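You operate a simulated robot arm through the tools that you are given. There is no shell and no other tool. Be economical: measure what you need, move in short steps, check, and stop when the job is done.

You run a simulated robot arm. Do the job below in one go: nothing can be reset, and whatever is moved stays where it is left.

TASK
Power up, switch on tail and turn lamps, and sound the horn once.
Fine: key on until PARKED shows; the horn sounds only with the key on. Leave the levers and plugs.
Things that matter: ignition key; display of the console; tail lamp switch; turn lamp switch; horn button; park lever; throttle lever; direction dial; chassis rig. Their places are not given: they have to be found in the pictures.

The check looks at the end state, three seconds after you hand in, the way a careful person would. Anything else that was tipped, shoved, dropped, spilled or broken makes it a failure.

THE ROBOT
A 7-joint arm with a two-finger parallel gripper, fixed in place. Base frame: the origin is at the foot of the arm, x ahead of it, y to its left, z up. Readings come in mm, degrees, newtons and seconds.
With the tool pointing down near the work surface it reaches from about 300 to 700 mm from the base axis. Its first joint turns from -66.0 to 66.0 degrees. Payload 1.57 kg.
The TCP is the grasp point between the finger pads, 30 mm short of the fingertips. In the tool frame z runs along the fingers and y along their closing line. Largest opening 110 mm; finger width 24, thickness 12; the body of the gripper, 48 by 112 mm, starts 78 mm behind the TCP.
Orientation is told as [roll, pitch, yaw] about the base's x, y, z axes, in that order, counted from this pose: with the fingers straight down and closing along the base's y, the tool's x points along the base's -x, its y along +y and its z along -z.

THE INTERFACE
- The arm moves only by the tool arm_command. Its argument "steps" is a list of rows, each a list of 7 numbers: the shift along the tool's x, y, z in units of 300 mm (1.0 is 300 mm), then the turn, a rotation vector about the tool's x, y, z in units of 120 degrees (1.0 is 120 degrees), then the closure, from 0 (fully open) to 1 (shut). In form: [[dx, dy, dz, rx, ry, rz, gripper], ...]. A call has 1 to 8 rows; each row is the pose to reach, as a shift and turn from the pose commanded when the call began, along the tool's axes at that moment. A call with a number of a shift or a turn outside -1 to 1 is refused whole. A row lasts 0.2 s, in which the tool goes at most 50 mm and 8.6 degrees; a call with a longer step from one row to the next is refused whole, and so is a gripper value outside its range. Where a pose cannot be reached the arm comes as near as it can. A force on the tool above 40 N (or 10 N above the force at the start of the call, whichever is more), or a blocked arm, ends the call early, and 0.2 s more pass. The fingers move at their own pace (about 108 mm/s each) and stop on an object; they squeeze with about 32 N. The grip force told is the motor's: it shows also when the fingers shut on nothing. Time passes only in rows, and 0.2 s behind the last, so rows that repeat a pose let the fingers close. It gives the time, the measured TCP pose, the force on the tool (base axes), the opening and the grip force at its end, in the units of the frame above (readings bear some noise), and new pictures: "pictures" is both (left out), scene, wrist or none.
- Cameras (640 x 400 px; columns grow to the right, rows downward): "scene" is fixed at [152.3, -389.8, 1418.7]; the picture's right is [0.83, -0.56, 0.00], its down [-0.26, -0.38, -0.89] and it looks along [0.50, 0.74, -0.46] (base axes); focal length 327 px, centre (320, 200). "wrist" rides on the gripper at [70, 16, -141] in the tool frame; the picture's right is [-0.23, 0.97, 0.00], its down [-0.86, -0.20, -0.48] and it looks along [-0.47, -0.11, 0.88] (tool axes); focal length 222 px, centre (320, 200).
- pixel_to_xyz(camera, pixels): for up to 12 pixels [column, row] of the newest picture of that camera ("zoom" is the newest enlarged one), the place [x, y, z] in the base frame of the surface seen there, good to about 2 mm, but the place of the scene camera against the robot may be out by one fixed shift of up to 12 mm in any direction. It takes no simulated time.
- inspect(camera, box): a new picture of the part [left, top, right, bottom] of that camera's present view, enlarged. It takes no simulated time.
- finish_job(): hands the job in; it is judged then, once.

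Go step by step. Measure first, check grasps and placings, and put right what went wrong. The budget is 80 turns and 200 pictures, counting those below and the enlarged ones. Unless the task says otherwise, let go and move clear before handing in, and close with one line.

The tools are called after "Emit:" by a JSON object that holds its "op" and its "data". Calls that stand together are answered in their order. arm_command: Moves the arm, as the interface text tells. Its arguments: {"type":"object","properties":{"steps":{"type":"array"},"pictures":{"type":"string","enum":["both","scene","wrist","none"]}},"required":["steps"]} The other tools are called the same way: pixel_to_xyz (camera, pixels) gives the place of the surface under pixels of a picture; inspect (camera, box) takes an enlarged picture of a part of a camera's view; finish_job () hands the job in.

At the start:

```text
clock: 0.0
tcp_pos: [364.8, 31.5, 1118.1]
orientation: [0.0, 0.0, 0.0]
force: [0.0, -0.5, -0.3]
finger_gap: 109.8
gripper_force: 0.0
```

scene: 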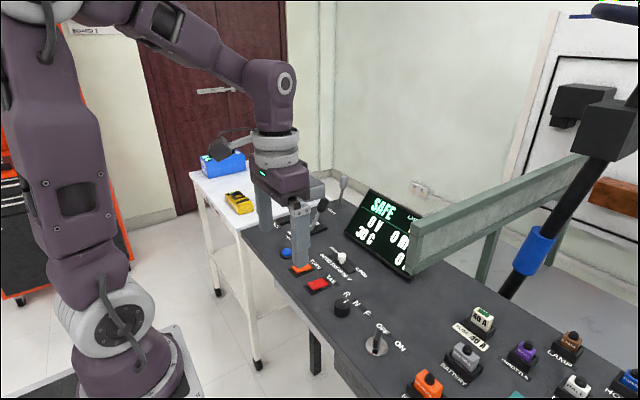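
wrist: 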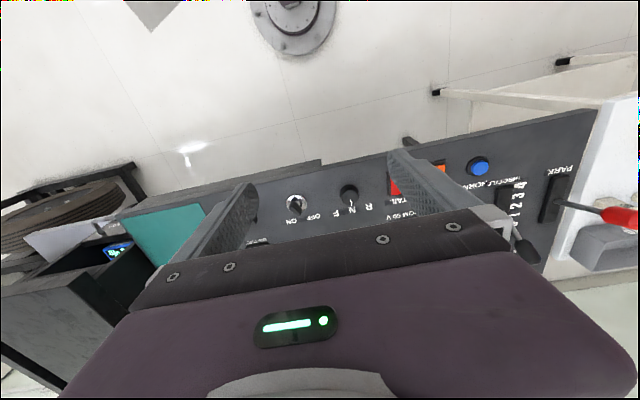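

The console shows the key near scene (377,343), red tail switch (317,285), orange turn switch (302,268) and blue horn (286,253). I'll zoom in and measure.

Emit:
{"op": "inspect", "data": {"camera": "scene", "box": [240, 170, 440, 380]}}

Emit:
{"op": "inspect", "data": {"camera": "wrist", "box": [220, 120, 600, 280]}}

Emit:
{"op": "pixel_to_xyz", "data": {"camera": "scene", "pixels": [[377, 343], [378, 333], [317, 284], [302, 268], [286, 253], [343, 308], [342, 258], [377, 355], [360, 320]]}}

Emit:
{"op": "pixel_to_xyz", "data": {"camera": "wrist", "pixels": [[296, 204], [349, 192], [396, 188], [440, 168], [478, 166], [330, 225], [555, 200]]}}

```text
1.90 times, centred on (340, 275) of scene
```

zoom: 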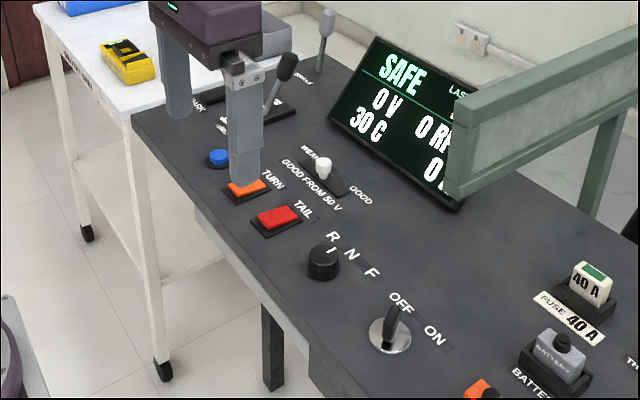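

```text
1.68 times, centred on (410, 200) of wrist
```

zoom: 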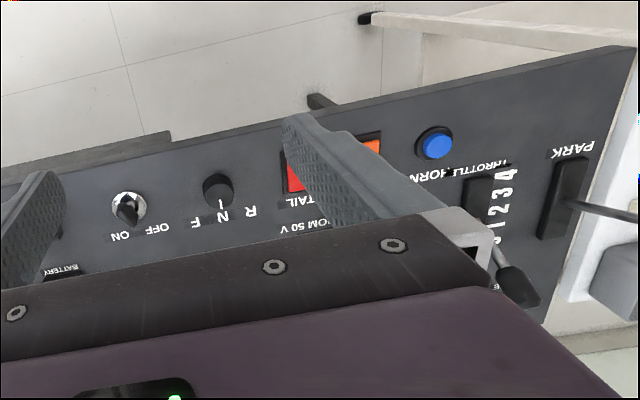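

```text
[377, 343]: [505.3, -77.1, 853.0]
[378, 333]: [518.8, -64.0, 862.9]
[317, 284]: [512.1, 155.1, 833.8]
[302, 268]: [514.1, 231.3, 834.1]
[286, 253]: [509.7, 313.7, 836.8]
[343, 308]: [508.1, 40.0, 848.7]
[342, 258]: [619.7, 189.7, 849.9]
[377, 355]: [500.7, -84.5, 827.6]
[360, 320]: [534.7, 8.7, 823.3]
```

```text
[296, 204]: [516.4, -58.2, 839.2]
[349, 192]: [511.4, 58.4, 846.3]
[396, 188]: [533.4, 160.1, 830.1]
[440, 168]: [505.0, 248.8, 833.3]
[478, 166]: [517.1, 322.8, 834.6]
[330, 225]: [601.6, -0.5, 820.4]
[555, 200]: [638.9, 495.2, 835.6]
```

The key is near (512,-65,850), with the switches along x≈512. I'll check where the chassis rig is, then move above and short of the key for a closer view.

Emit:
{"op": "pixel_to_xyz", "data": {"camera": "scene", "pixels": [[415, 240], [415, 270], [500, 215], [585, 160], [395, 210], [480, 320], [465, 355], [428, 385]]}}

Emit:
{"op": "arm_command", "data": {"steps": [[-0.05, -0.06, 0.07, 0, 0, 0, 0], [-0.1, -0.12, 0.14, 0, 0, 0, 0.3], [-0.15, -0.18, 0.21, 0, 0, 0, 0.5], [-0.2, -0.24, 0.28, 0, 0, 0, 0.6], [-0.25, -0.3, 0.35, 0, 0, 0, 0.6], [-0.3, -0.32, 0.38, 0, 0, 0, 0.6]]}}

```text
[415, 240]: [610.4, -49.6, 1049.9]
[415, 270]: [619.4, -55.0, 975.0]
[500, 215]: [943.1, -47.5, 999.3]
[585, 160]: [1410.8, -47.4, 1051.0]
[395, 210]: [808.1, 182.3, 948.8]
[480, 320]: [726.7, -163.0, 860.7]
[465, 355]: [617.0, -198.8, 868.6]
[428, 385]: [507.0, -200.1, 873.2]
```

```text
clock: 1.4
tcp_pos: [455.8, -64.2, 1004.5]
orientation: [-0.1, 0.1, 0.1]
force: [0.2, -0.4, 0.7]
finger_gap: 43.8
gripper_force: 0.1
```

scene: 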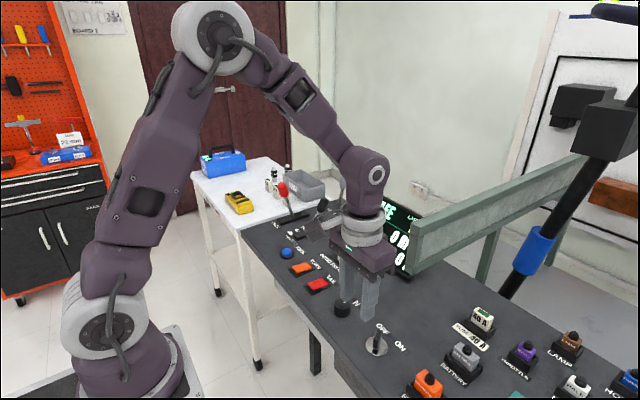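
wrist: 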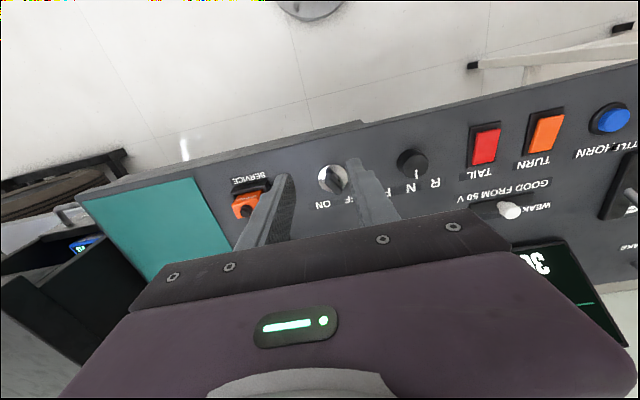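

The wrist now sees the key at (333,180), switches (485,146), (543,132) and horn (610,119); the rig's end is ~100 mm beyond the key. Measure from this view.

Emit:
{"op": "inspect", "data": {"camera": "wrist", "box": [270, 130, 400, 212]}}

Emit:
{"op": "pixel_to_xyz", "data": {"camera": "wrist", "pixels": [[333, 180], [325, 172], [338, 188], [484, 140], [482, 155], [546, 125], [541, 143], [612, 117], [413, 160], [320, 186], [348, 172]]}}

Emit:
{"op": "inspect", "data": {"camera": "wrist", "box": [450, 90, 640, 210]}}

Emit:
{"op": "inspect", "data": {"camera": "scene", "box": [340, 310, 420, 360]}}

```text
4.88 times, centred on (335, 171) of wrist
```

zoom: 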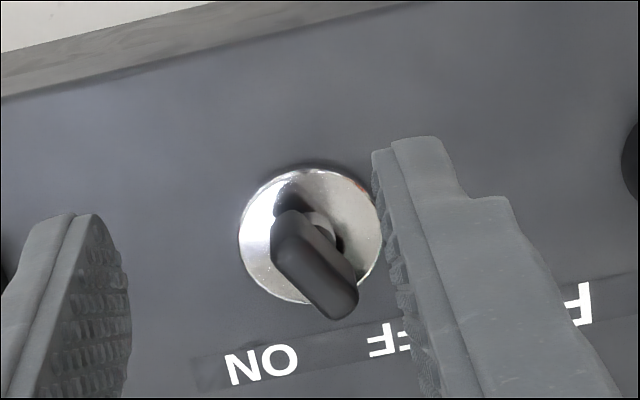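

```text
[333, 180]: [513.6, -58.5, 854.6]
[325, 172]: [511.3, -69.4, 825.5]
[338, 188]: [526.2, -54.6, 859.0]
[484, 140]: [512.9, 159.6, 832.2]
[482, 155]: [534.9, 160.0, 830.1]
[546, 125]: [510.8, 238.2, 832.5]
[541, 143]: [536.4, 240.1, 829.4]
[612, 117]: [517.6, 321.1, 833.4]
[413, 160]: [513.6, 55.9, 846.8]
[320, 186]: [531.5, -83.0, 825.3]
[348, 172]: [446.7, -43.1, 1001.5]
```

```text
3.33 times, centred on (545, 150) of wrist
```

zoom: 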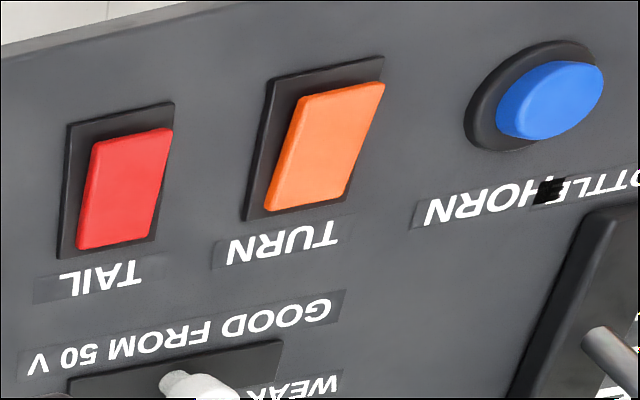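

```text
8.00 times, centred on (380, 335) of scene
```

zoom: 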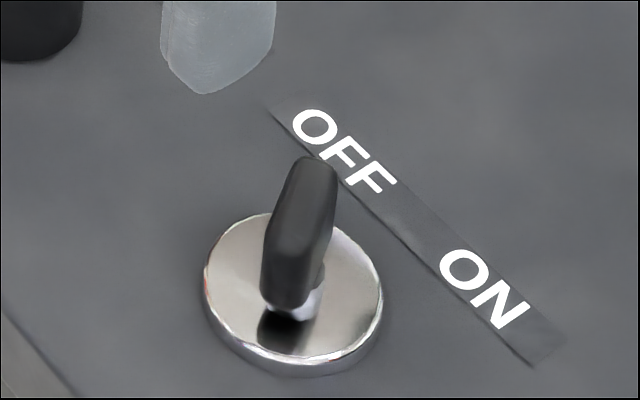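

I need the blade's exact heading; sampling along the key's top face and disc rim.

Emit:
{"op": "inspect", "data": {"camera": "wrist", "box": [270, 130, 400, 212]}}

Emit:
{"op": "pixel_to_xyz", "data": {"camera": "zoom", "pixels": [[283, 225], [295, 240], [305, 255], [315, 265], [325, 280], [340, 295], [345, 310], [243, 230], [310, 172], [282, 295], [370, 255], [320, 240]]}}

```text
4.88 times, centred on (335, 171) of wrist
```

zoom: 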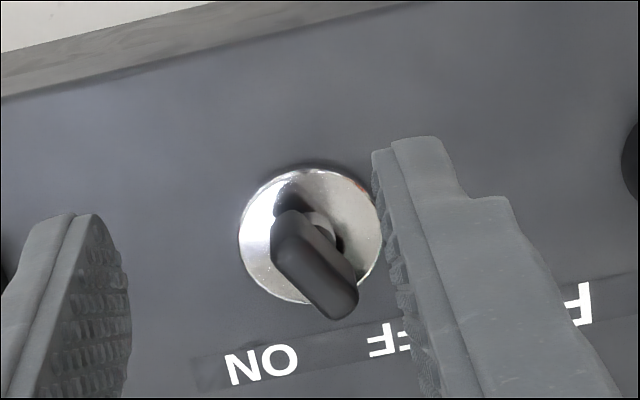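

```text
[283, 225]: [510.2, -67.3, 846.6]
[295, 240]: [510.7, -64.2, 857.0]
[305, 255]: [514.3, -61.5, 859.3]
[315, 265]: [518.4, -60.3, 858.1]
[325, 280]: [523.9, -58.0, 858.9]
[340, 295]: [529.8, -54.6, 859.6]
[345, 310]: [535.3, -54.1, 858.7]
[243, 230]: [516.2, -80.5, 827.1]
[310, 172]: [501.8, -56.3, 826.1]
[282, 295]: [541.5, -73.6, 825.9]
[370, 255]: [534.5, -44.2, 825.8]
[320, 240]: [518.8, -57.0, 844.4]
```

Key: centre ≈(521.5,-60.5), top z≈859, blade heading ≈+25° from x toward OFF. I'll hover above it with yaw 25°.

Emit:
{"op": "arm_command", "data": {"steps": [[-0.055, 0.003, 0.06, 0, 0, -0.052, 0.6], [-0.11, 0.006, 0.12, 0, 0, -0.104, 0.6], [-0.165, 0.01, 0.18, 0, 0, -0.156, 0.6], [-0.219, 0.0125, 0.24, 0, 0, -0.212, 0.6], [-0.219, 0.0125, 0.24, 0, 0, -0.212, 0.6]]}}

```text
clock: 2.6
tcp_pos: [520.2, -61.7, 932.8]
orientation: [0.0, 0.0, 25.5]
force: [-0.4, 0.4, 0.1]
finger_gap: 43.8
gripper_force: 0.0
```

scene: 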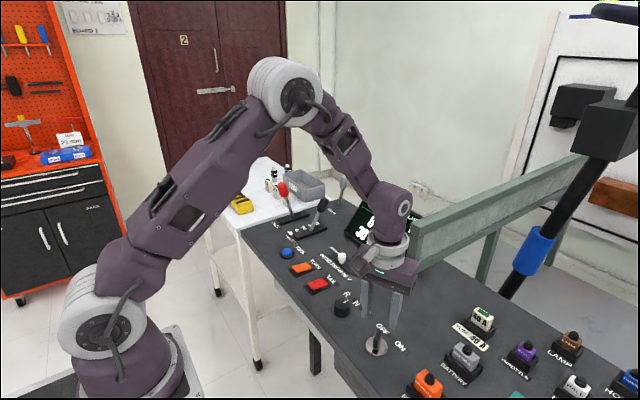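
wrist: 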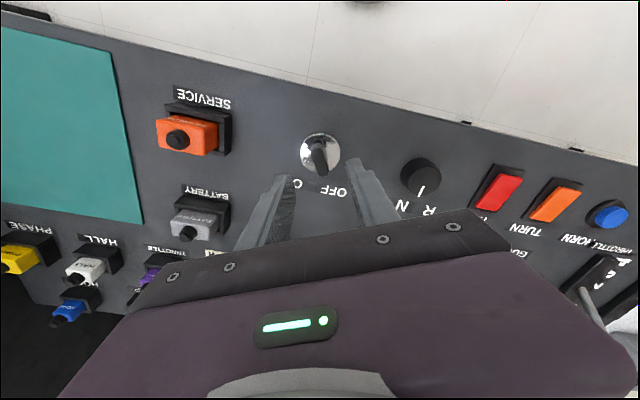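

Hovering over the key at (319,155); checking alignment once from here.

Emit:
{"op": "inspect", "data": {"camera": "wrist", "box": [270, 120, 370, 183]}}

Emit:
{"op": "pixel_to_xyz", "data": {"camera": "wrist", "pixels": [[315, 148], [317, 153], [319, 158], [320, 162], [321, 167], [322, 171]]}}

```text
6.35 times, centred on (320, 152) of wrist
```

zoom: 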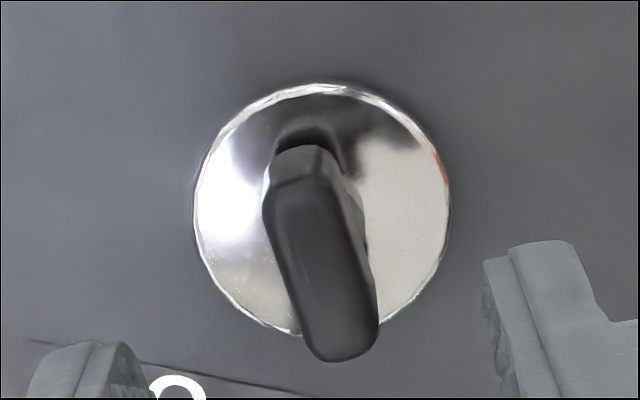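

```text
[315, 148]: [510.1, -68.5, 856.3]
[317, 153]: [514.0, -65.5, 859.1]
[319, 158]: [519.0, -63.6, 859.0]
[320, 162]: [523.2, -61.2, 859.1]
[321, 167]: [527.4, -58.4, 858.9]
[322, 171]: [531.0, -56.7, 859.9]
```

Blade angle is 29.5°, centre ≈(521.5,-61.8). I'll add 4.5° of yaw, descend to TCP z≈866 and close.

Emit:
{"op": "arm_command", "data": {"steps": [[-0.004, 0, 0.06, 0, 0, -0.036, 0.6], [-0.004, 0, 0.12, 0, 0, -0.036, 0.6], [-0.004, 0, 0.18, 0, 0, -0.036, 0.6], [-0.004, 0, 0.222, 0, 0, -0.036, 0.6], [-0.004, 0, 0.222, 0, 0, -0.036, 0.8], [-0.004, 0, 0.222, 0, 0, -0.036, 1], [-0.004, 0, 0.222, 0, 0, -0.036, 1]]}}

```text
clock: 4.2
tcp_pos: [522.0, -61.8, 865.1]
orientation: [-0.2, -0.2, 29.6]
force: [8.6, -13.0, -9.4]
finger_gap: 12.7
gripper_force: 29.7
```

scene: 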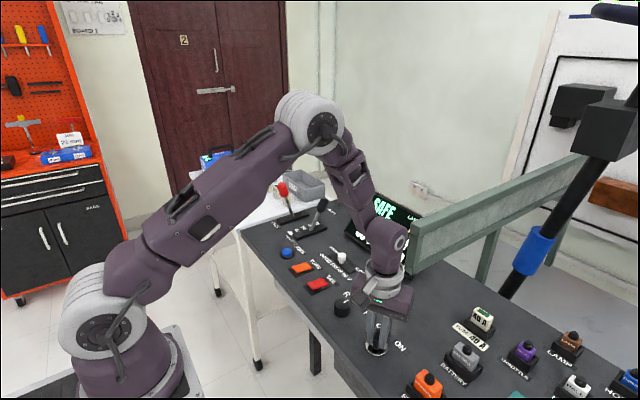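
wrist: 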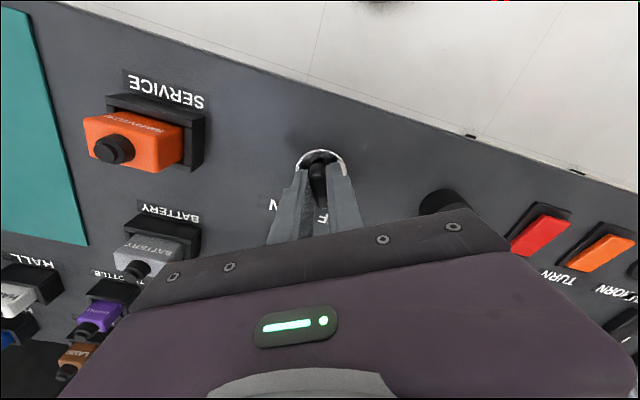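

Grip holds the blade (gap 12.7), with ~15 N side load showing it's slightly off-centre. I'll ease 1.5 mm that way and turn 60° clockwise toward ON.

Emit:
{"op": "arm_command", "data": {"steps": [[0, -0.005, 0, 0, 0, 0, 1], [0, -0.005, 0, 0, 0, 0.07, 1], [0, -0.005, 0, 0, 0, 0.14, 1], [0, -0.005, 0, 0, 0, 0.21, 1], [0, -0.005, 0, 0, 0, 0.28, 1], [0, -0.005, 0, 0, 0, 0.35, 1], [0, -0.005, 0, 0, 0, 0.42, 1], [0, -0.005, 0, 0, 0, 0.48, 1]]}}

```text
clock: 6.0
tcp_pos: [522.2, -58.4, 865.1]
orientation: [0.1, 0.2, -27.8]
force: [-0.3, 25.1, -19.9]
finger_gap: 12.7
gripper_force: 29.7
```

scene: 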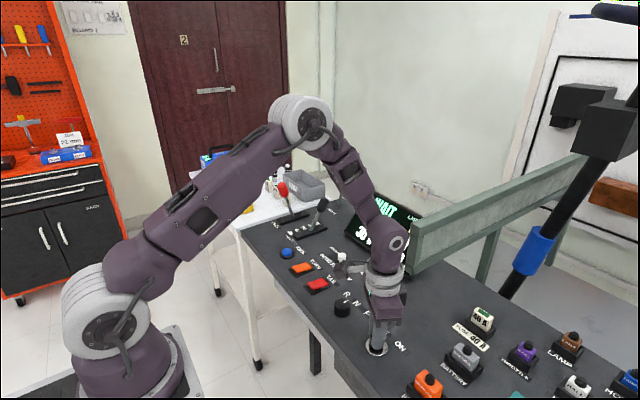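
wrist: 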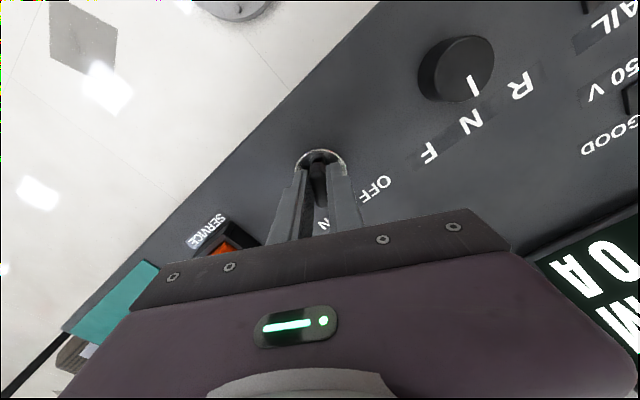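

The display now reads WAIT, so power is coming up. I'll hold the key and wait.

Emit:
{"op": "arm_command", "data": {"steps": [[0, 0, 0, 0, 0, 0.01, 1], [0, 0, 0, 0, 0, 0.01, 1], [0, 0, 0, 0, 0, 0.01, 1], [0, 0, 0, 0, 0, 0.01, 1], [0, 0, 0, 0, 0, 0.01, 1], [0, 0, 0, 0, 0, 0.01, 1], [0, 0, 0, 0, 0, 0.01, 1], [0, 0, 0, 0, 0, 0.01, 1]], "pictures": "none"}}

Emit:
{"op": "inspect", "data": {"camera": "scene", "box": [330, 180, 430, 280]}}

```text
clock: 7.8
tcp_pos: [522.0, -58.7, 865.9]
orientation: [0.1, 0.1, -28.9]
force: [-3.5, 33.9, -0.8]
finger_gap: 13.0
gripper_force: 29.6
```

```text
4.00 times, centred on (380, 230) of scene
```

zoom: 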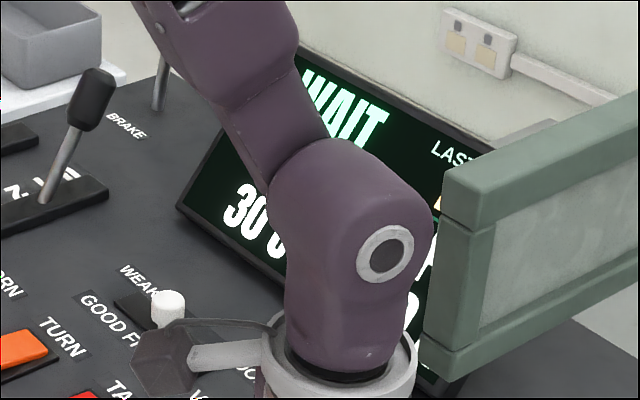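

Still WAIT; there's a 34 N +y side load, so I'll ease the tool 2 mm along that way and keep holding.

Emit:
{"op": "arm_command", "data": {"steps": [[0.003, 0.006, 0, 0, 0, 0, 1], [0.003, 0.006, 0, 0, 0, 0, 1], [0.003, 0.006, 0, 0, 0, 0, 1], [0.003, 0.006, 0, 0, 0, 0, 1], [0.003, 0.006, 0, 0, 0, 0, 1], [0.003, 0.006, 0, 0, 0, 0, 1], [0.003, 0.006, 0, 0, 0, 0, 1], [0.003, 0.006, 0, 0, 0, 0, 1]], "pictures": "none"}}

Emit:
{"op": "inspect", "data": {"camera": "scene", "box": [330, 180, 430, 280]}}

```text
clock: 9.6
tcp_pos: [522.3, -58.1, 866.1]
orientation: [-0.1, 0.0, -29.0]
force: [-5.2, 17.4, -13.9]
finger_gap: 13.0
gripper_force: 30.1
```

```text
4.00 times, centred on (380, 230) of scene
```

zoom: 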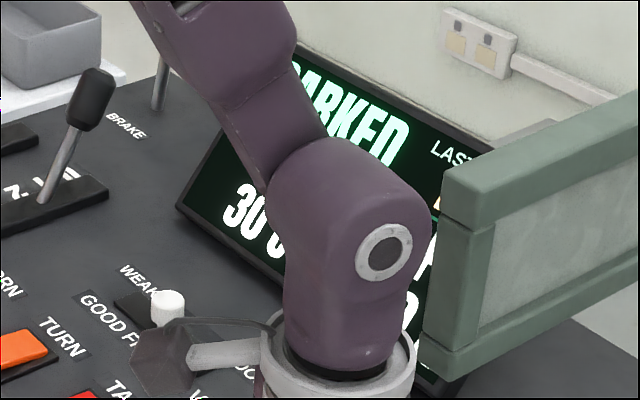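

PARKED shows. Now open the fingers and rise straight up.

Emit:
{"op": "arm_command", "data": {"steps": [[0, 0, 0, 0, 0, 0, 0.7], [0, 0, 0, 0, 0, 0, 0.65], [0, 0, -0.05, 0, 0, 0, 0.65], [0, 0, -0.15, 0, 0, 0, 0.65], [0, 0, -0.25, 0, 0, 0, 0.65], [0, 0, -0.35, 0, 0, 0, 0.65]]}}

Emit:
{"op": "inspect", "data": {"camera": "scene", "box": [330, 180, 430, 280]}}

Emit:
{"op": "inspect", "data": {"camera": "scene", "box": [340, 310, 420, 360]}}

```text
clock: 11.0
tcp_pos: [522.9, -59.9, 972.4]
orientation: [0.1, 0.0, -29.0]
force: [0.0, -0.5, -0.8]
finger_gap: 38.6
gripper_force: 0.0
```

scene: 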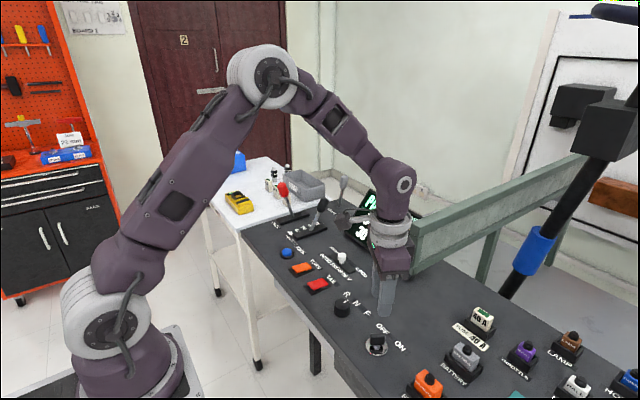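
wrist: 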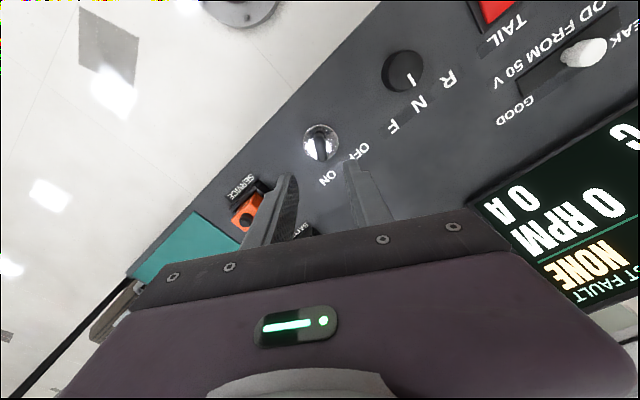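

```text
4.00 times, centred on (380, 230) of scene
```

zoom: 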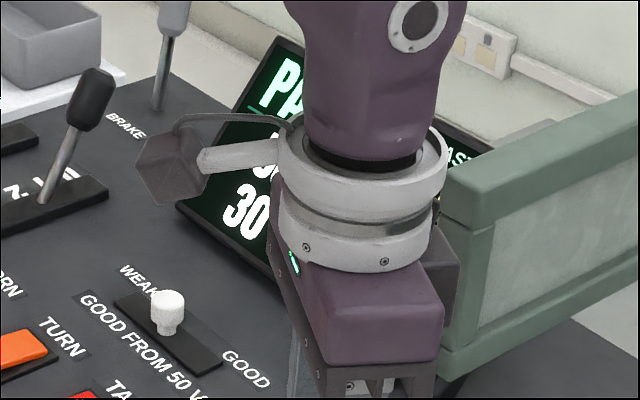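

```text
8.00 times, centred on (380, 335) of scene
```

zoom: 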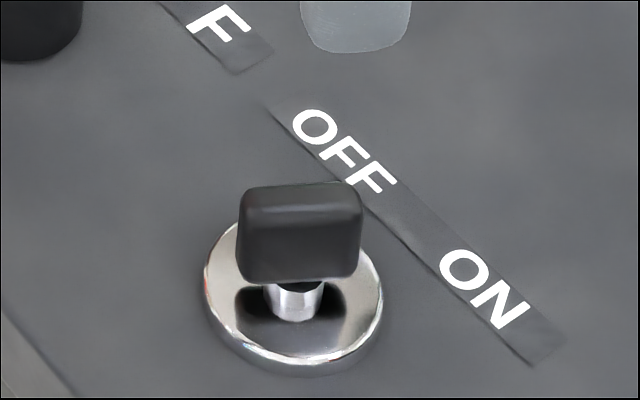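

Key stays ON, PARKED persists. Now unwind yaw, close the fingers and move to a view over the switches near (462,190,990).

Emit:
{"op": "arm_command", "data": {"steps": [[0.09, 0.1, -0.02, 0, 0, -0.04, 0.8], [0.185, 0.2, -0.04, 0, 0, -0.08, 1], [0.28, 0.3, -0.06, 0, 0, -0.12, 1], [0.375, 0.4, -0.06, 0, 0, -0.16, 1], [0.47, 0.5, -0.06, 0, 0, -0.2, 1], [0.56, 0.6, -0.06, 0, 0, -0.242, 1], [0.58, 0.632, -0.06, 0, 0, -0.242, 1]]}}

Emit:
{"op": "inspect", "data": {"camera": "scene", "box": [270, 230, 350, 300]}}

Emit:
{"op": "inspect", "data": {"camera": "wrist", "box": [280, 100, 440, 210]}}

```text
clock: 12.6
tcp_pos: [462.3, 192.8, 989.0]
orientation: [0.0, 0.1, 0.1]
force: [0.5, 0.5, -0.9]
finger_gap: 0.0
gripper_force: 21.4
```

scene: 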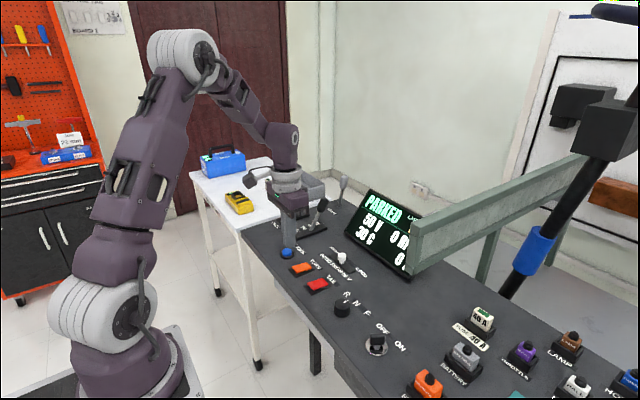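
wrist: 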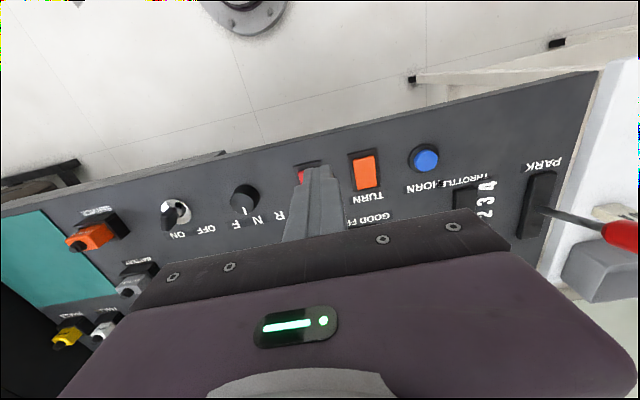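

```text
5.71 times, centred on (310, 265) of scene
```

zoom: 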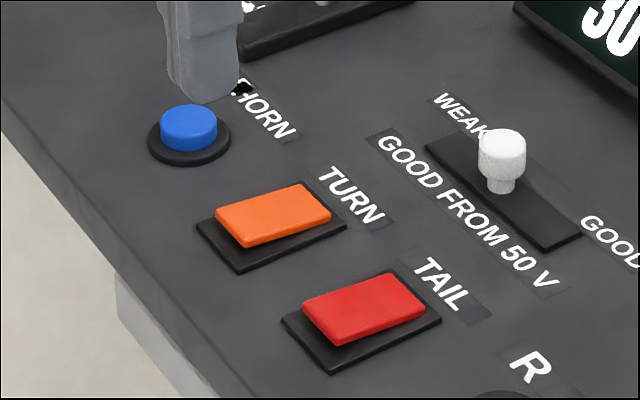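

```text
3.64 times, centred on (360, 155) of wrist
```

zoom: 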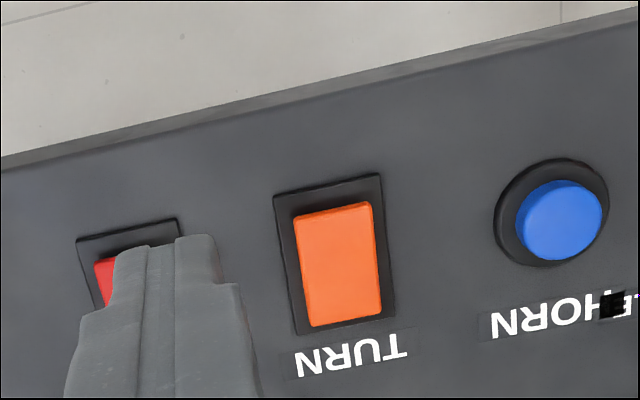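

Display reads PARKED 50 V. The rockers look tilted; measure heights along the turn switch (wrist zoom) and horn.

Emit:
{"op": "pixel_to_xyz", "data": {"camera": "zoom", "pixels": [[333, 216], [335, 235], [337, 260], [340, 285], [343, 310], [343, 318], [300, 225], [375, 215], [380, 300], [315, 320], [560, 215], [325, 187]]}}

Emit:
{"op": "pixel_to_xyz", "data": {"camera": "scene", "pixels": [[297, 271], [302, 268], [307, 265], [309, 288], [317, 284], [323, 280], [315, 281], [318, 287]]}}

```text
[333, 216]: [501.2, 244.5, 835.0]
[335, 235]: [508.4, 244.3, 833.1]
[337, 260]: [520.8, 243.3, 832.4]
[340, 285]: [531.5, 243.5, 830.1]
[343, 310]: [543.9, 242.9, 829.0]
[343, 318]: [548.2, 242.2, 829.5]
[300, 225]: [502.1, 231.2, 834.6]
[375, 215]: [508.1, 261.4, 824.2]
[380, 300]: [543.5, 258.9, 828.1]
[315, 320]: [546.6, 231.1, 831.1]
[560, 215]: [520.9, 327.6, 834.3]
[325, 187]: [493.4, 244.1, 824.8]
```

```text
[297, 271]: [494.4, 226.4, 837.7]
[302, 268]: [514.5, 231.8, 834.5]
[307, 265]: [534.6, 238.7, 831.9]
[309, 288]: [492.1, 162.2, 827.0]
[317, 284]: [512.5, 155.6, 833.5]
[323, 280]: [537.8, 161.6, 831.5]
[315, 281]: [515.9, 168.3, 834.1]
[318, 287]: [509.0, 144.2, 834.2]
```

The rockers are raised at the robot-side end (turn: x≈501 z 835; far end x≈548 z 829), so I press the near end at (504,244). Hover with fingertips ~15 mm above.

Emit:
{"op": "arm_command", "data": {"steps": [[-0.035, 0.043, 0.09, 0, 0, 0, 1], [-0.07, 0.086, 0.18, 0, 0, 0, 1], [-0.105, 0.13, 0.27, 0, 0, 0, 1], [-0.139, 0.171, 0.363, 0, 0, 0, 1], [-0.139, 0.171, 0.363, 0, 0, 0, 1]]}}

Emit:
{"op": "inspect", "data": {"camera": "scene", "box": [270, 230, 350, 300]}}

```text
clock: 13.8
tcp_pos: [503.9, 242.5, 880.1]
orientation: [0.0, 0.0, 0.0]
force: [0.3, -0.3, -0.3]
finger_gap: 0.0
gripper_force: 21.4
```

scene: 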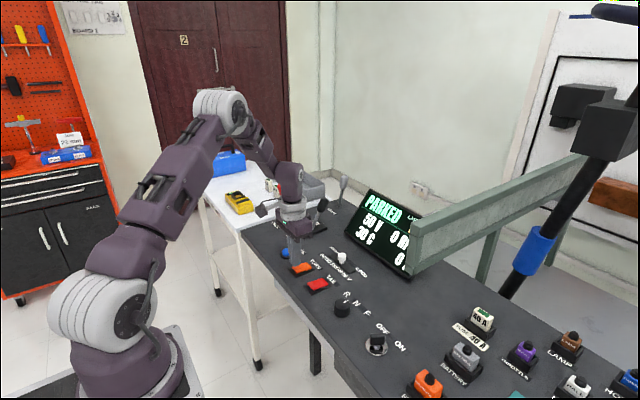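
wrist: 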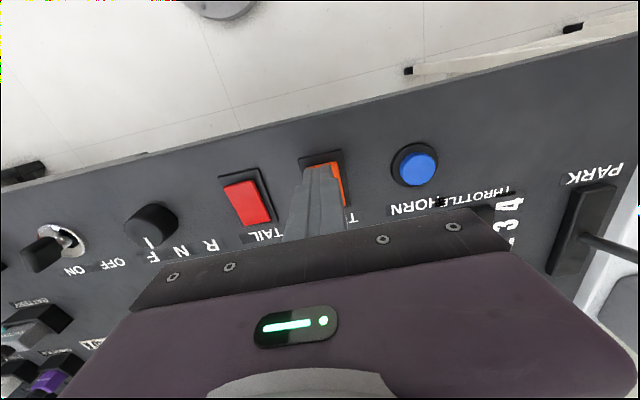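

```text
5.71 times, centred on (310, 265) of scene
```

zoom: 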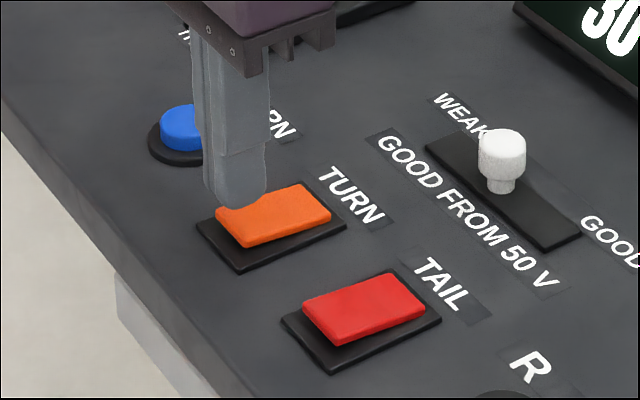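

Aligned over the near end. Lower gently 20 mm to press and rise again; also measure the tail switch from this view first.

Emit:
{"op": "pixel_to_xyz", "data": {"camera": "wrist", "pixels": [[241, 186], [244, 195], [248, 204], [252, 215], [227, 190], [256, 182], [415, 165], [405, 165], [425, 165], [418, 178]]}}

Emit:
{"op": "arm_command", "data": {"steps": [[0, 0.005, 0.03, 0, 0, 0, 1], [0, 0.005, 0.045, 0, 0, 0, 1], [0, 0.005, 0.055, 0, 0, 0, 1], [0, 0.005, 0.065, 0, 0, 0, 1], [0, 0.005, 0.072, 0, 0, 0, 1]], "pictures": "scene"}}

Emit:
{"op": "inspect", "data": {"camera": "scene", "box": [270, 230, 350, 300]}}

```text
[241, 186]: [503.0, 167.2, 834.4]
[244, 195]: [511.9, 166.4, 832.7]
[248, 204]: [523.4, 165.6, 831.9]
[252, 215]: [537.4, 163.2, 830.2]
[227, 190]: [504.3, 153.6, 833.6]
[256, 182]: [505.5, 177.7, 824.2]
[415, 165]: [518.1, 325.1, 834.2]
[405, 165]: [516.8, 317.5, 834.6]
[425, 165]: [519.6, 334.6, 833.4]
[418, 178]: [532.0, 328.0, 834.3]
```

```text
clock: 15.0
tcp_pos: [503.1, 244.6, 859.5]
orientation: [0.1, -0.1, -0.1]
force: [-9.9, -1.6, 30.5]
finger_gap: 0.1
gripper_force: 21.2
```

scene: 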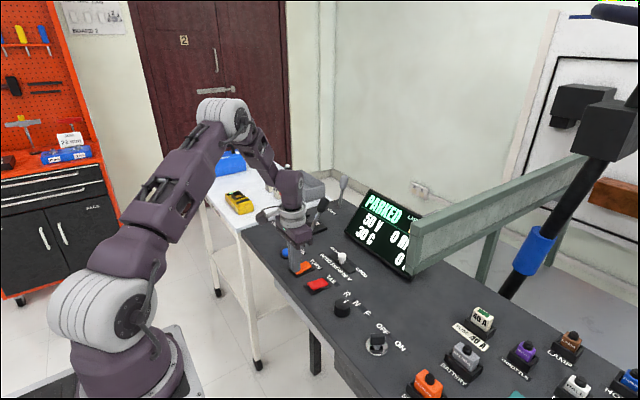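

```text
5.71 times, centred on (310, 265) of scene
```

zoom: 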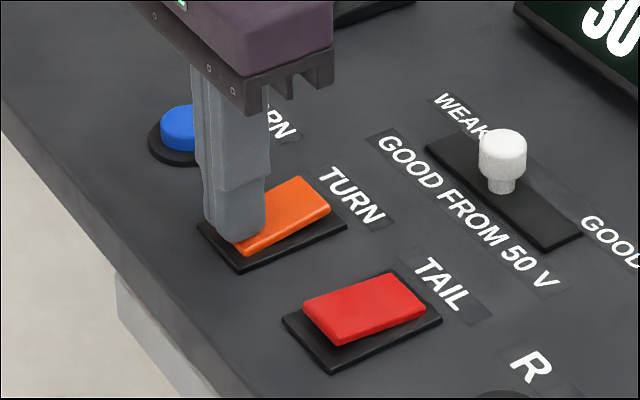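

The turn rocker has tipped. Rise and shift to above the tail switch's near end (504,165.5).

Emit:
{"op": "arm_command", "data": {"steps": [[0, 0, -0.07, 0, 0, 0, 1], [0, -0.1, -0.09, 0, 0, 0, 1], [0, -0.2, -0.09, 0, 0, 0, 1], [0, -0.263, -0.08, 0, 0, 0, 1], [0, -0.263, -0.07, 0, 0, 0, 1]]}}

Emit:
{"op": "inspect", "data": {"camera": "scene", "box": [270, 230, 350, 300]}}

```text
clock: 16.2
tcp_pos: [504.8, 162.6, 879.7]
orientation: [0.1, -0.1, 0.0]
force: [-0.1, -0.3, 0.9]
finger_gap: 0.0
gripper_force: 21.3
```

scene: 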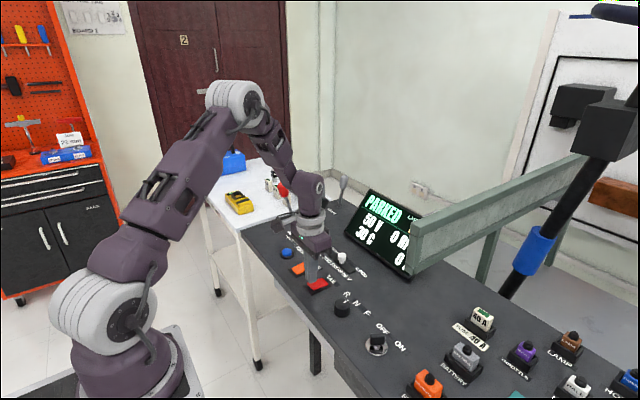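
wrist: 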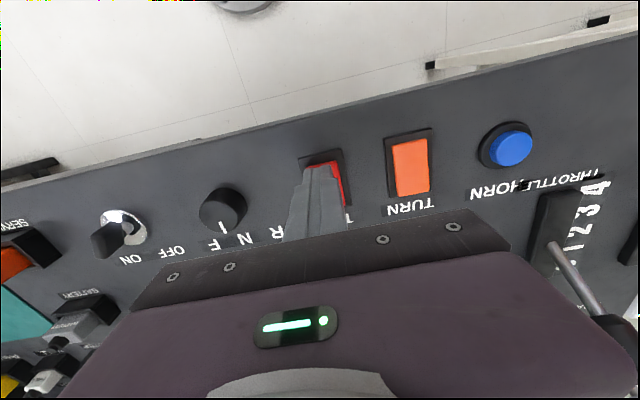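

```text
5.71 times, centred on (310, 265) of scene
```

zoom: 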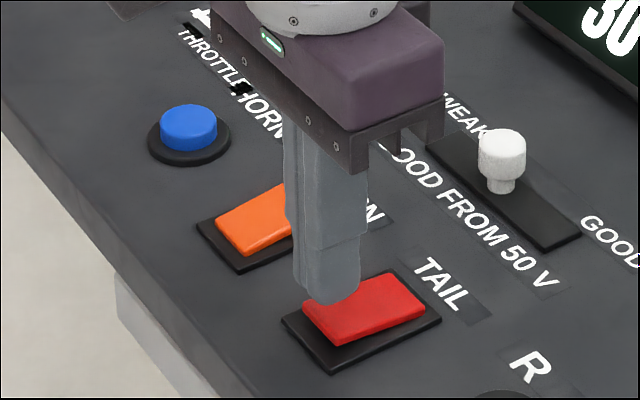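

Turn looks latched (to be confirmed). Press the tail switch the same way, then rise.

Emit:
{"op": "pixel_to_xyz", "data": {"camera": "wrist", "pixels": [[410, 145], [410, 160], [411, 175], [412, 188]]}}

Emit:
{"op": "arm_command", "data": {"steps": [[0, 0.009, 0.03, 0, 0, 0, 1], [0, 0.009, 0.045, 0, 0, 0, 1], [0, 0.009, 0.055, 0, 0, 0, 1], [0, 0.009, 0.065, 0, 0, 0, 1], [0, 0.009, 0.072, 0, 0, 0, 1]], "pictures": "none"}}

Emit:
{"op": "inspect", "data": {"camera": "scene", "box": [270, 230, 350, 300]}}

```text
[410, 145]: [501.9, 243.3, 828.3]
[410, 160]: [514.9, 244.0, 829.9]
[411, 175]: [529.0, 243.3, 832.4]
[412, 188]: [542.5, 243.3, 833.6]
```

```text
clock: 17.5
tcp_pos: [504.7, 168.1, 860.0]
orientation: [-0.1, 0.1, -0.1]
force: [-6.7, -2.5, 13.1]
finger_gap: 0.2
gripper_force: 21.7
stopped in row 5: the force on the tool passed its limit (the readings are from after the stop); the commanded pose is now the measured one
```

```text
5.71 times, centred on (310, 265) of scene
```

zoom: 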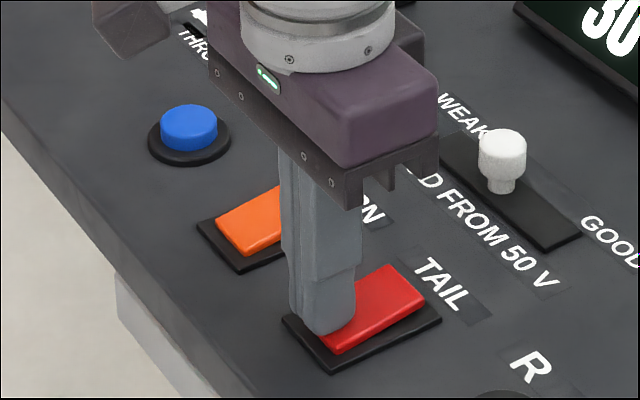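

Turn is latched (slope reversed) and tail has tipped. Rise, confirm tail, and measure the nearby levers before going to the horn.

Emit:
{"op": "arm_command", "data": {"steps": [[0, 0, -0.07, 0, 0, 0, 1], [0.05, 0, -0.2, 0, 0, 0, 1], [0.1, 0.1, -0.3, 0, 0, 0, 1], [0.12, 0.2, -0.3, 0, 0, 0, 1], [0.12, 0.2, -0.3, 0, 0, 0, 1]]}}

Emit:
{"op": "inspect", "data": {"camera": "wrist", "box": [240, 90, 640, 340]}}

Emit:
{"op": "inspect", "data": {"camera": "scene", "box": [270, 170, 370, 300]}}

Emit:
{"op": "pixel_to_xyz", "data": {"camera": "scene", "pixels": [[322, 205], [317, 220], [283, 190], [289, 207], [311, 290], [317, 285], [324, 280]]}}

```text
clock: 18.7
tcp_pos: [468.0, 229.2, 950.0]
orientation: [0.0, 0.0, 0.0]
force: [0.4, 0.1, 0.0]
finger_gap: 0.2
gripper_force: 21.5
```

scene: 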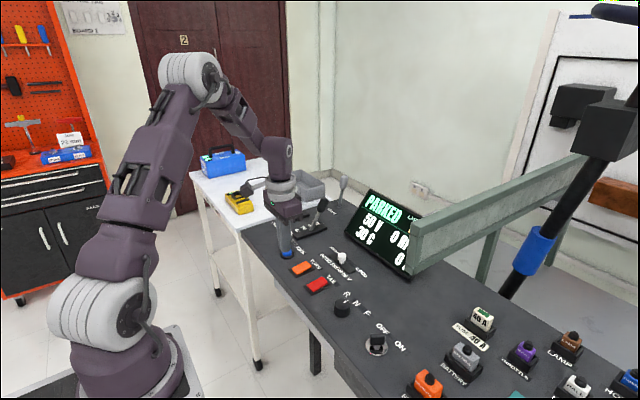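
wrist: 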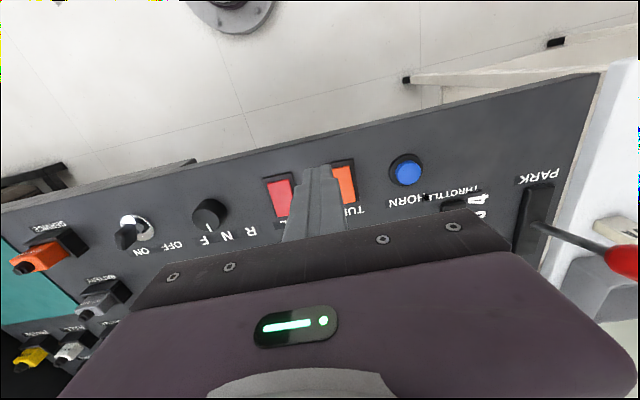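

```text
1.60 times, centred on (440, 215) of wrist
```

zoom: 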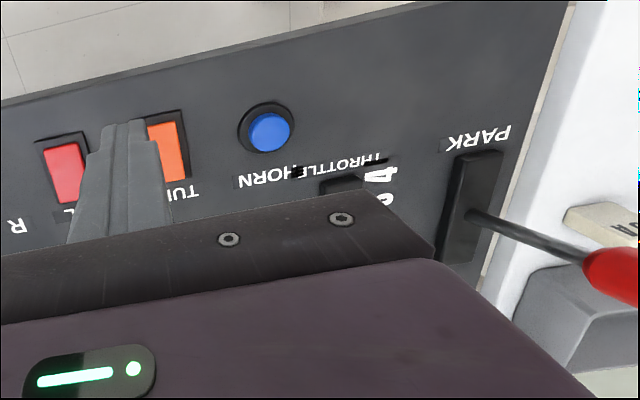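

```text
3.08 times, centred on (320, 235) of scene
```

zoom: 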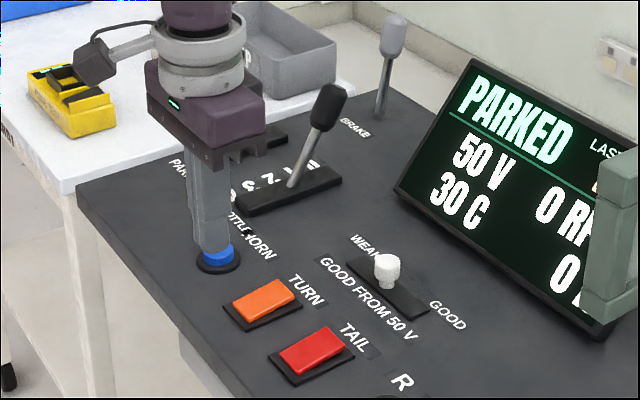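

```text
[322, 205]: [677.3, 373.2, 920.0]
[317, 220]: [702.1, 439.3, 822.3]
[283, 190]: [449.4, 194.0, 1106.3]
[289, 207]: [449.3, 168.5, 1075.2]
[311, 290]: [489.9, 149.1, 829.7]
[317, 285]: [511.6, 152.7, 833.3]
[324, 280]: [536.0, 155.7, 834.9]
```

Tail is latched too (830 near, 835 far); levers are clear of the horn (throttle knob x≈677). Move above the horn at (519,326).

Emit:
{"op": "arm_command", "data": {"steps": [[-0.05, 0.1, 0.03, 0, 0, 0, 1], [-0.1, 0.2, 0.08, 0, 0, 0, 1], [-0.15, 0.3, 0.15, 0, 0, 0, 1], [-0.17, 0.323, 0.217, 0, 0, 0, 1], [-0.17, 0.323, 0.217, 0, 0, 0, 1]]}}

Emit:
{"op": "inspect", "data": {"camera": "scene", "box": [260, 220, 320, 270]}}

Emit:
{"op": "inspect", "data": {"camera": "wrist", "box": [270, 130, 390, 210]}}

```text
clock: 19.9
tcp_pos: [520.3, 325.6, 884.1]
orientation: [0.1, 0.0, 0.0]
force: [-0.8, -0.1, 0.4]
finger_gap: 0.0
gripper_force: 21.1
```

scene: 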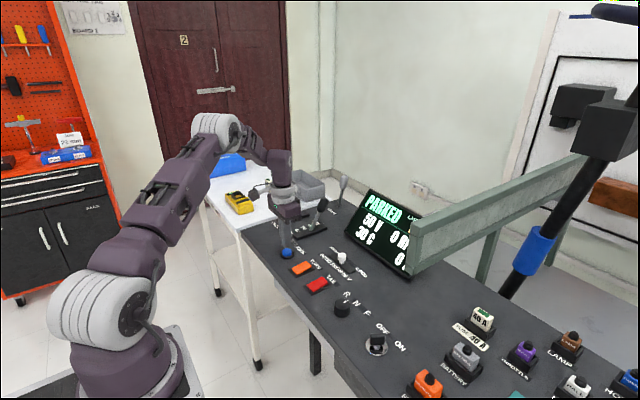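
wrist: 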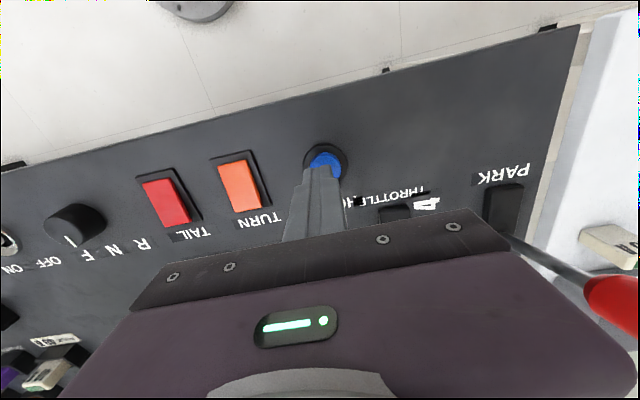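

```text
8.00 times, centred on (290, 245) of scene
```

zoom: 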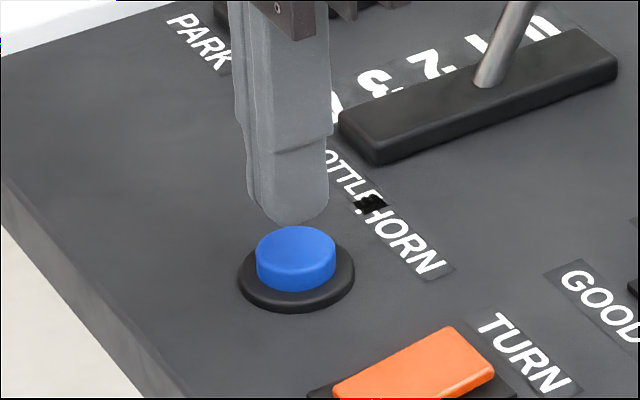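

```text
5.00 times, centred on (330, 170) of wrist
```

zoom: 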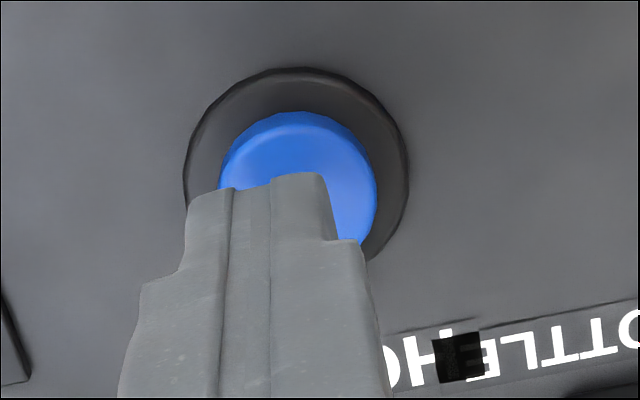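

Fingertips are 20 mm above the button. Press down in one gradual stroke.

Emit:
{"op": "arm_command", "data": {"steps": [[0, 0.005, 0.045, 0, 0, 0, 1], [0, 0.005, 0.06, 0, 0, 0, 1], [0, 0.005, 0.07, 0, 0, 0, 1], [0, 0.005, 0.08, 0, 0, 0, 1], [0, 0.005, 0.086, 0, 0, 0, 1]], "pictures": "scene"}}

Emit:
{"op": "inspect", "data": {"camera": "scene", "box": [260, 220, 320, 270]}}

Emit:
{"op": "inspect", "data": {"camera": "scene", "box": [340, 180, 430, 285]}}

```text
clock: 21.1
tcp_pos: [520.2, 326.3, 859.2]
orientation: [0.1, -0.1, 0.0]
force: [0.6, 1.7, 5.7]
finger_gap: 0.0
gripper_force: 21.2
```

scene: 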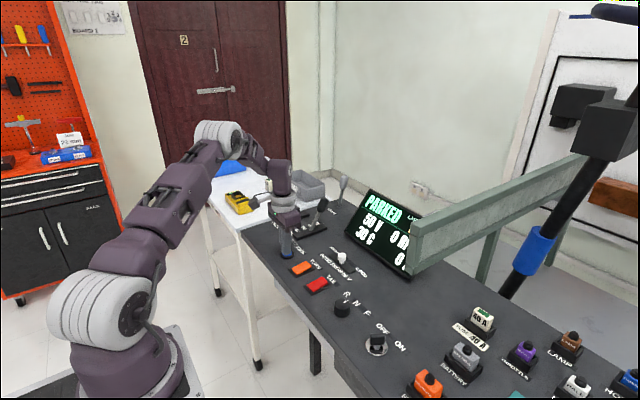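

```text
8.00 times, centred on (290, 245) of scene
```

zoom: 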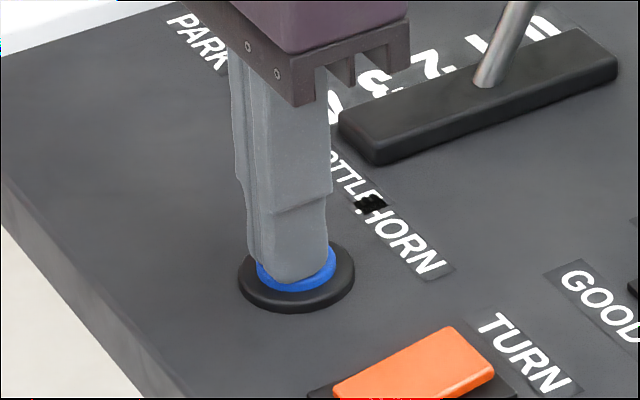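

```text
3.81 times, centred on (385, 232) of scene
```

zoom: 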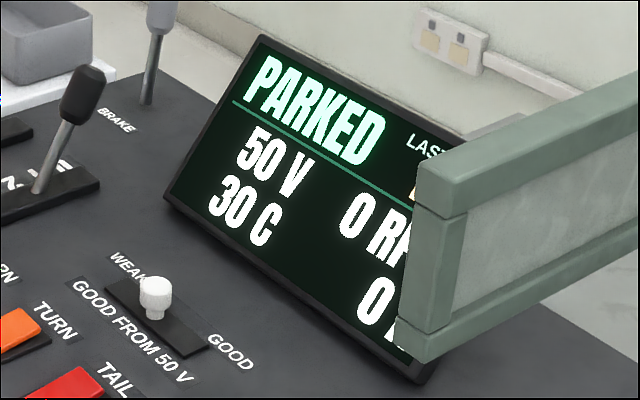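

The button is depressed ~5 mm with only 6 N. Continue the same stroke until it bottoms firmly.

Emit:
{"op": "arm_command", "data": {"steps": [[0, 0, 0.005, 0, 0, 0, 1], [0, 0, 0.01, 0, 0, 0, 1], [0, 0, 0.015, 0, 0, 0, 1], [0, 0, 0.015, 0, 0, 0, 1]], "pictures": "none"}}

Emit:
{"op": "inspect", "data": {"camera": "scene", "box": [260, 220, 320, 270]}}

```text
clock: 21.8
tcp_pos: [520.1, 325.7, 858.1]
orientation: [0.2, 0.0, 0.0]
force: [-6.6, -4.8, 14.8]
finger_gap: 0.0
gripper_force: 21.5
stopped in row 3: the force on the tool passed its limit (the readings are from after the stop); the commanded pose is now the measured one
```

```text
8.00 times, centred on (290, 245) of scene
```

zoom: 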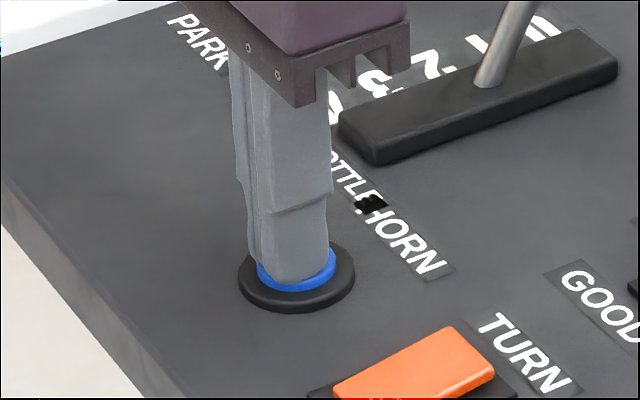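

The button bottomed at TCP z≈858. Now lift off and retreat clear.

Emit:
{"op": "arm_command", "data": {"steps": [[0, 0, -0.1, 0, 0, 0, 1], [0, 0, -0.22, 0, 0, 0, 1], [0.05, -0.05, -0.34, 0, 0, 0, 1], [0.15, -0.1, -0.42, 0, 0, 0, 0.8], [0.25, -0.15, -0.5, 0, 0, 0, 0.6], [0.35, -0.2, -0.55, 0, 0, 0, 0.6], [0.4, -0.2, -0.6, 0, 0, 0, 0.6]]}}

Emit:
{"op": "inspect", "data": {"camera": "scene", "box": [270, 170, 430, 370]}}

Emit:
{"op": "inspect", "data": {"camera": "scene", "box": [270, 230, 350, 300]}}

```text
clock: 23.4
tcp_pos: [399.8, 265.1, 1037.5]
orientation: [0.1, -0.1, 0.0]
force: [-0.1, 1.2, 0.0]
finger_gap: 44.3
gripper_force: 0.0
```

scene: 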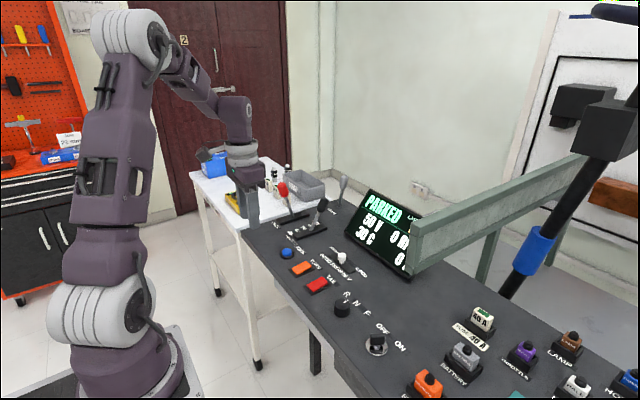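
wrist: 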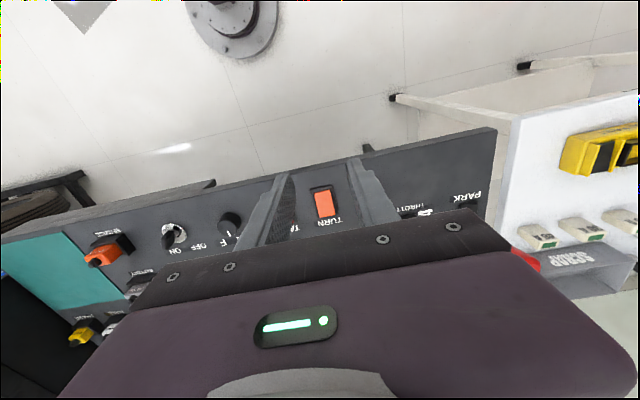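

```text
2.00 times, centred on (350, 270) of scene
```

zoom: 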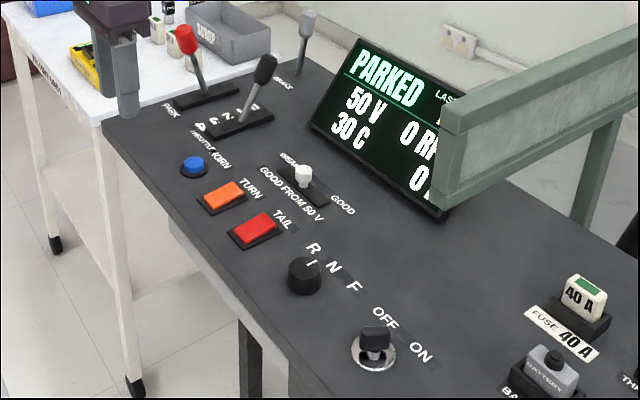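

```text
5.71 times, centred on (310, 265) of scene
```

zoom: 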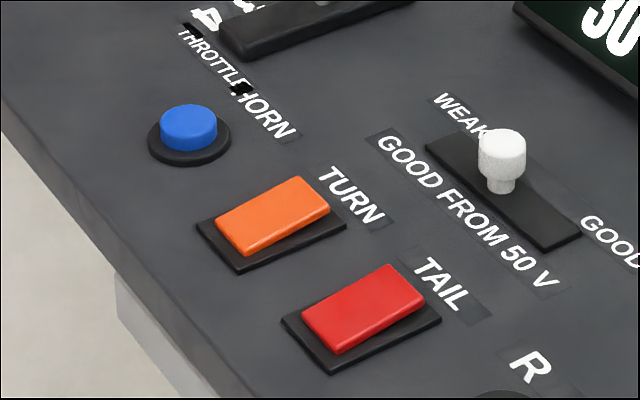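

The key is ON, the display shows PARKED, both rockers are latched over, the horn button has sprung back, and the arm is clear. Handing in.

Emit:
{"op": "finish_job", "data": {}}

```text
The job is handed in.
```

The console is powered up with the key on and PARKED showing, and the tail and turn lamp switches are both latched on. I pressed the horn button once to its stop with the key on; I had no sound or reading to confirm that it sounded. The levers and plugs were left alone.
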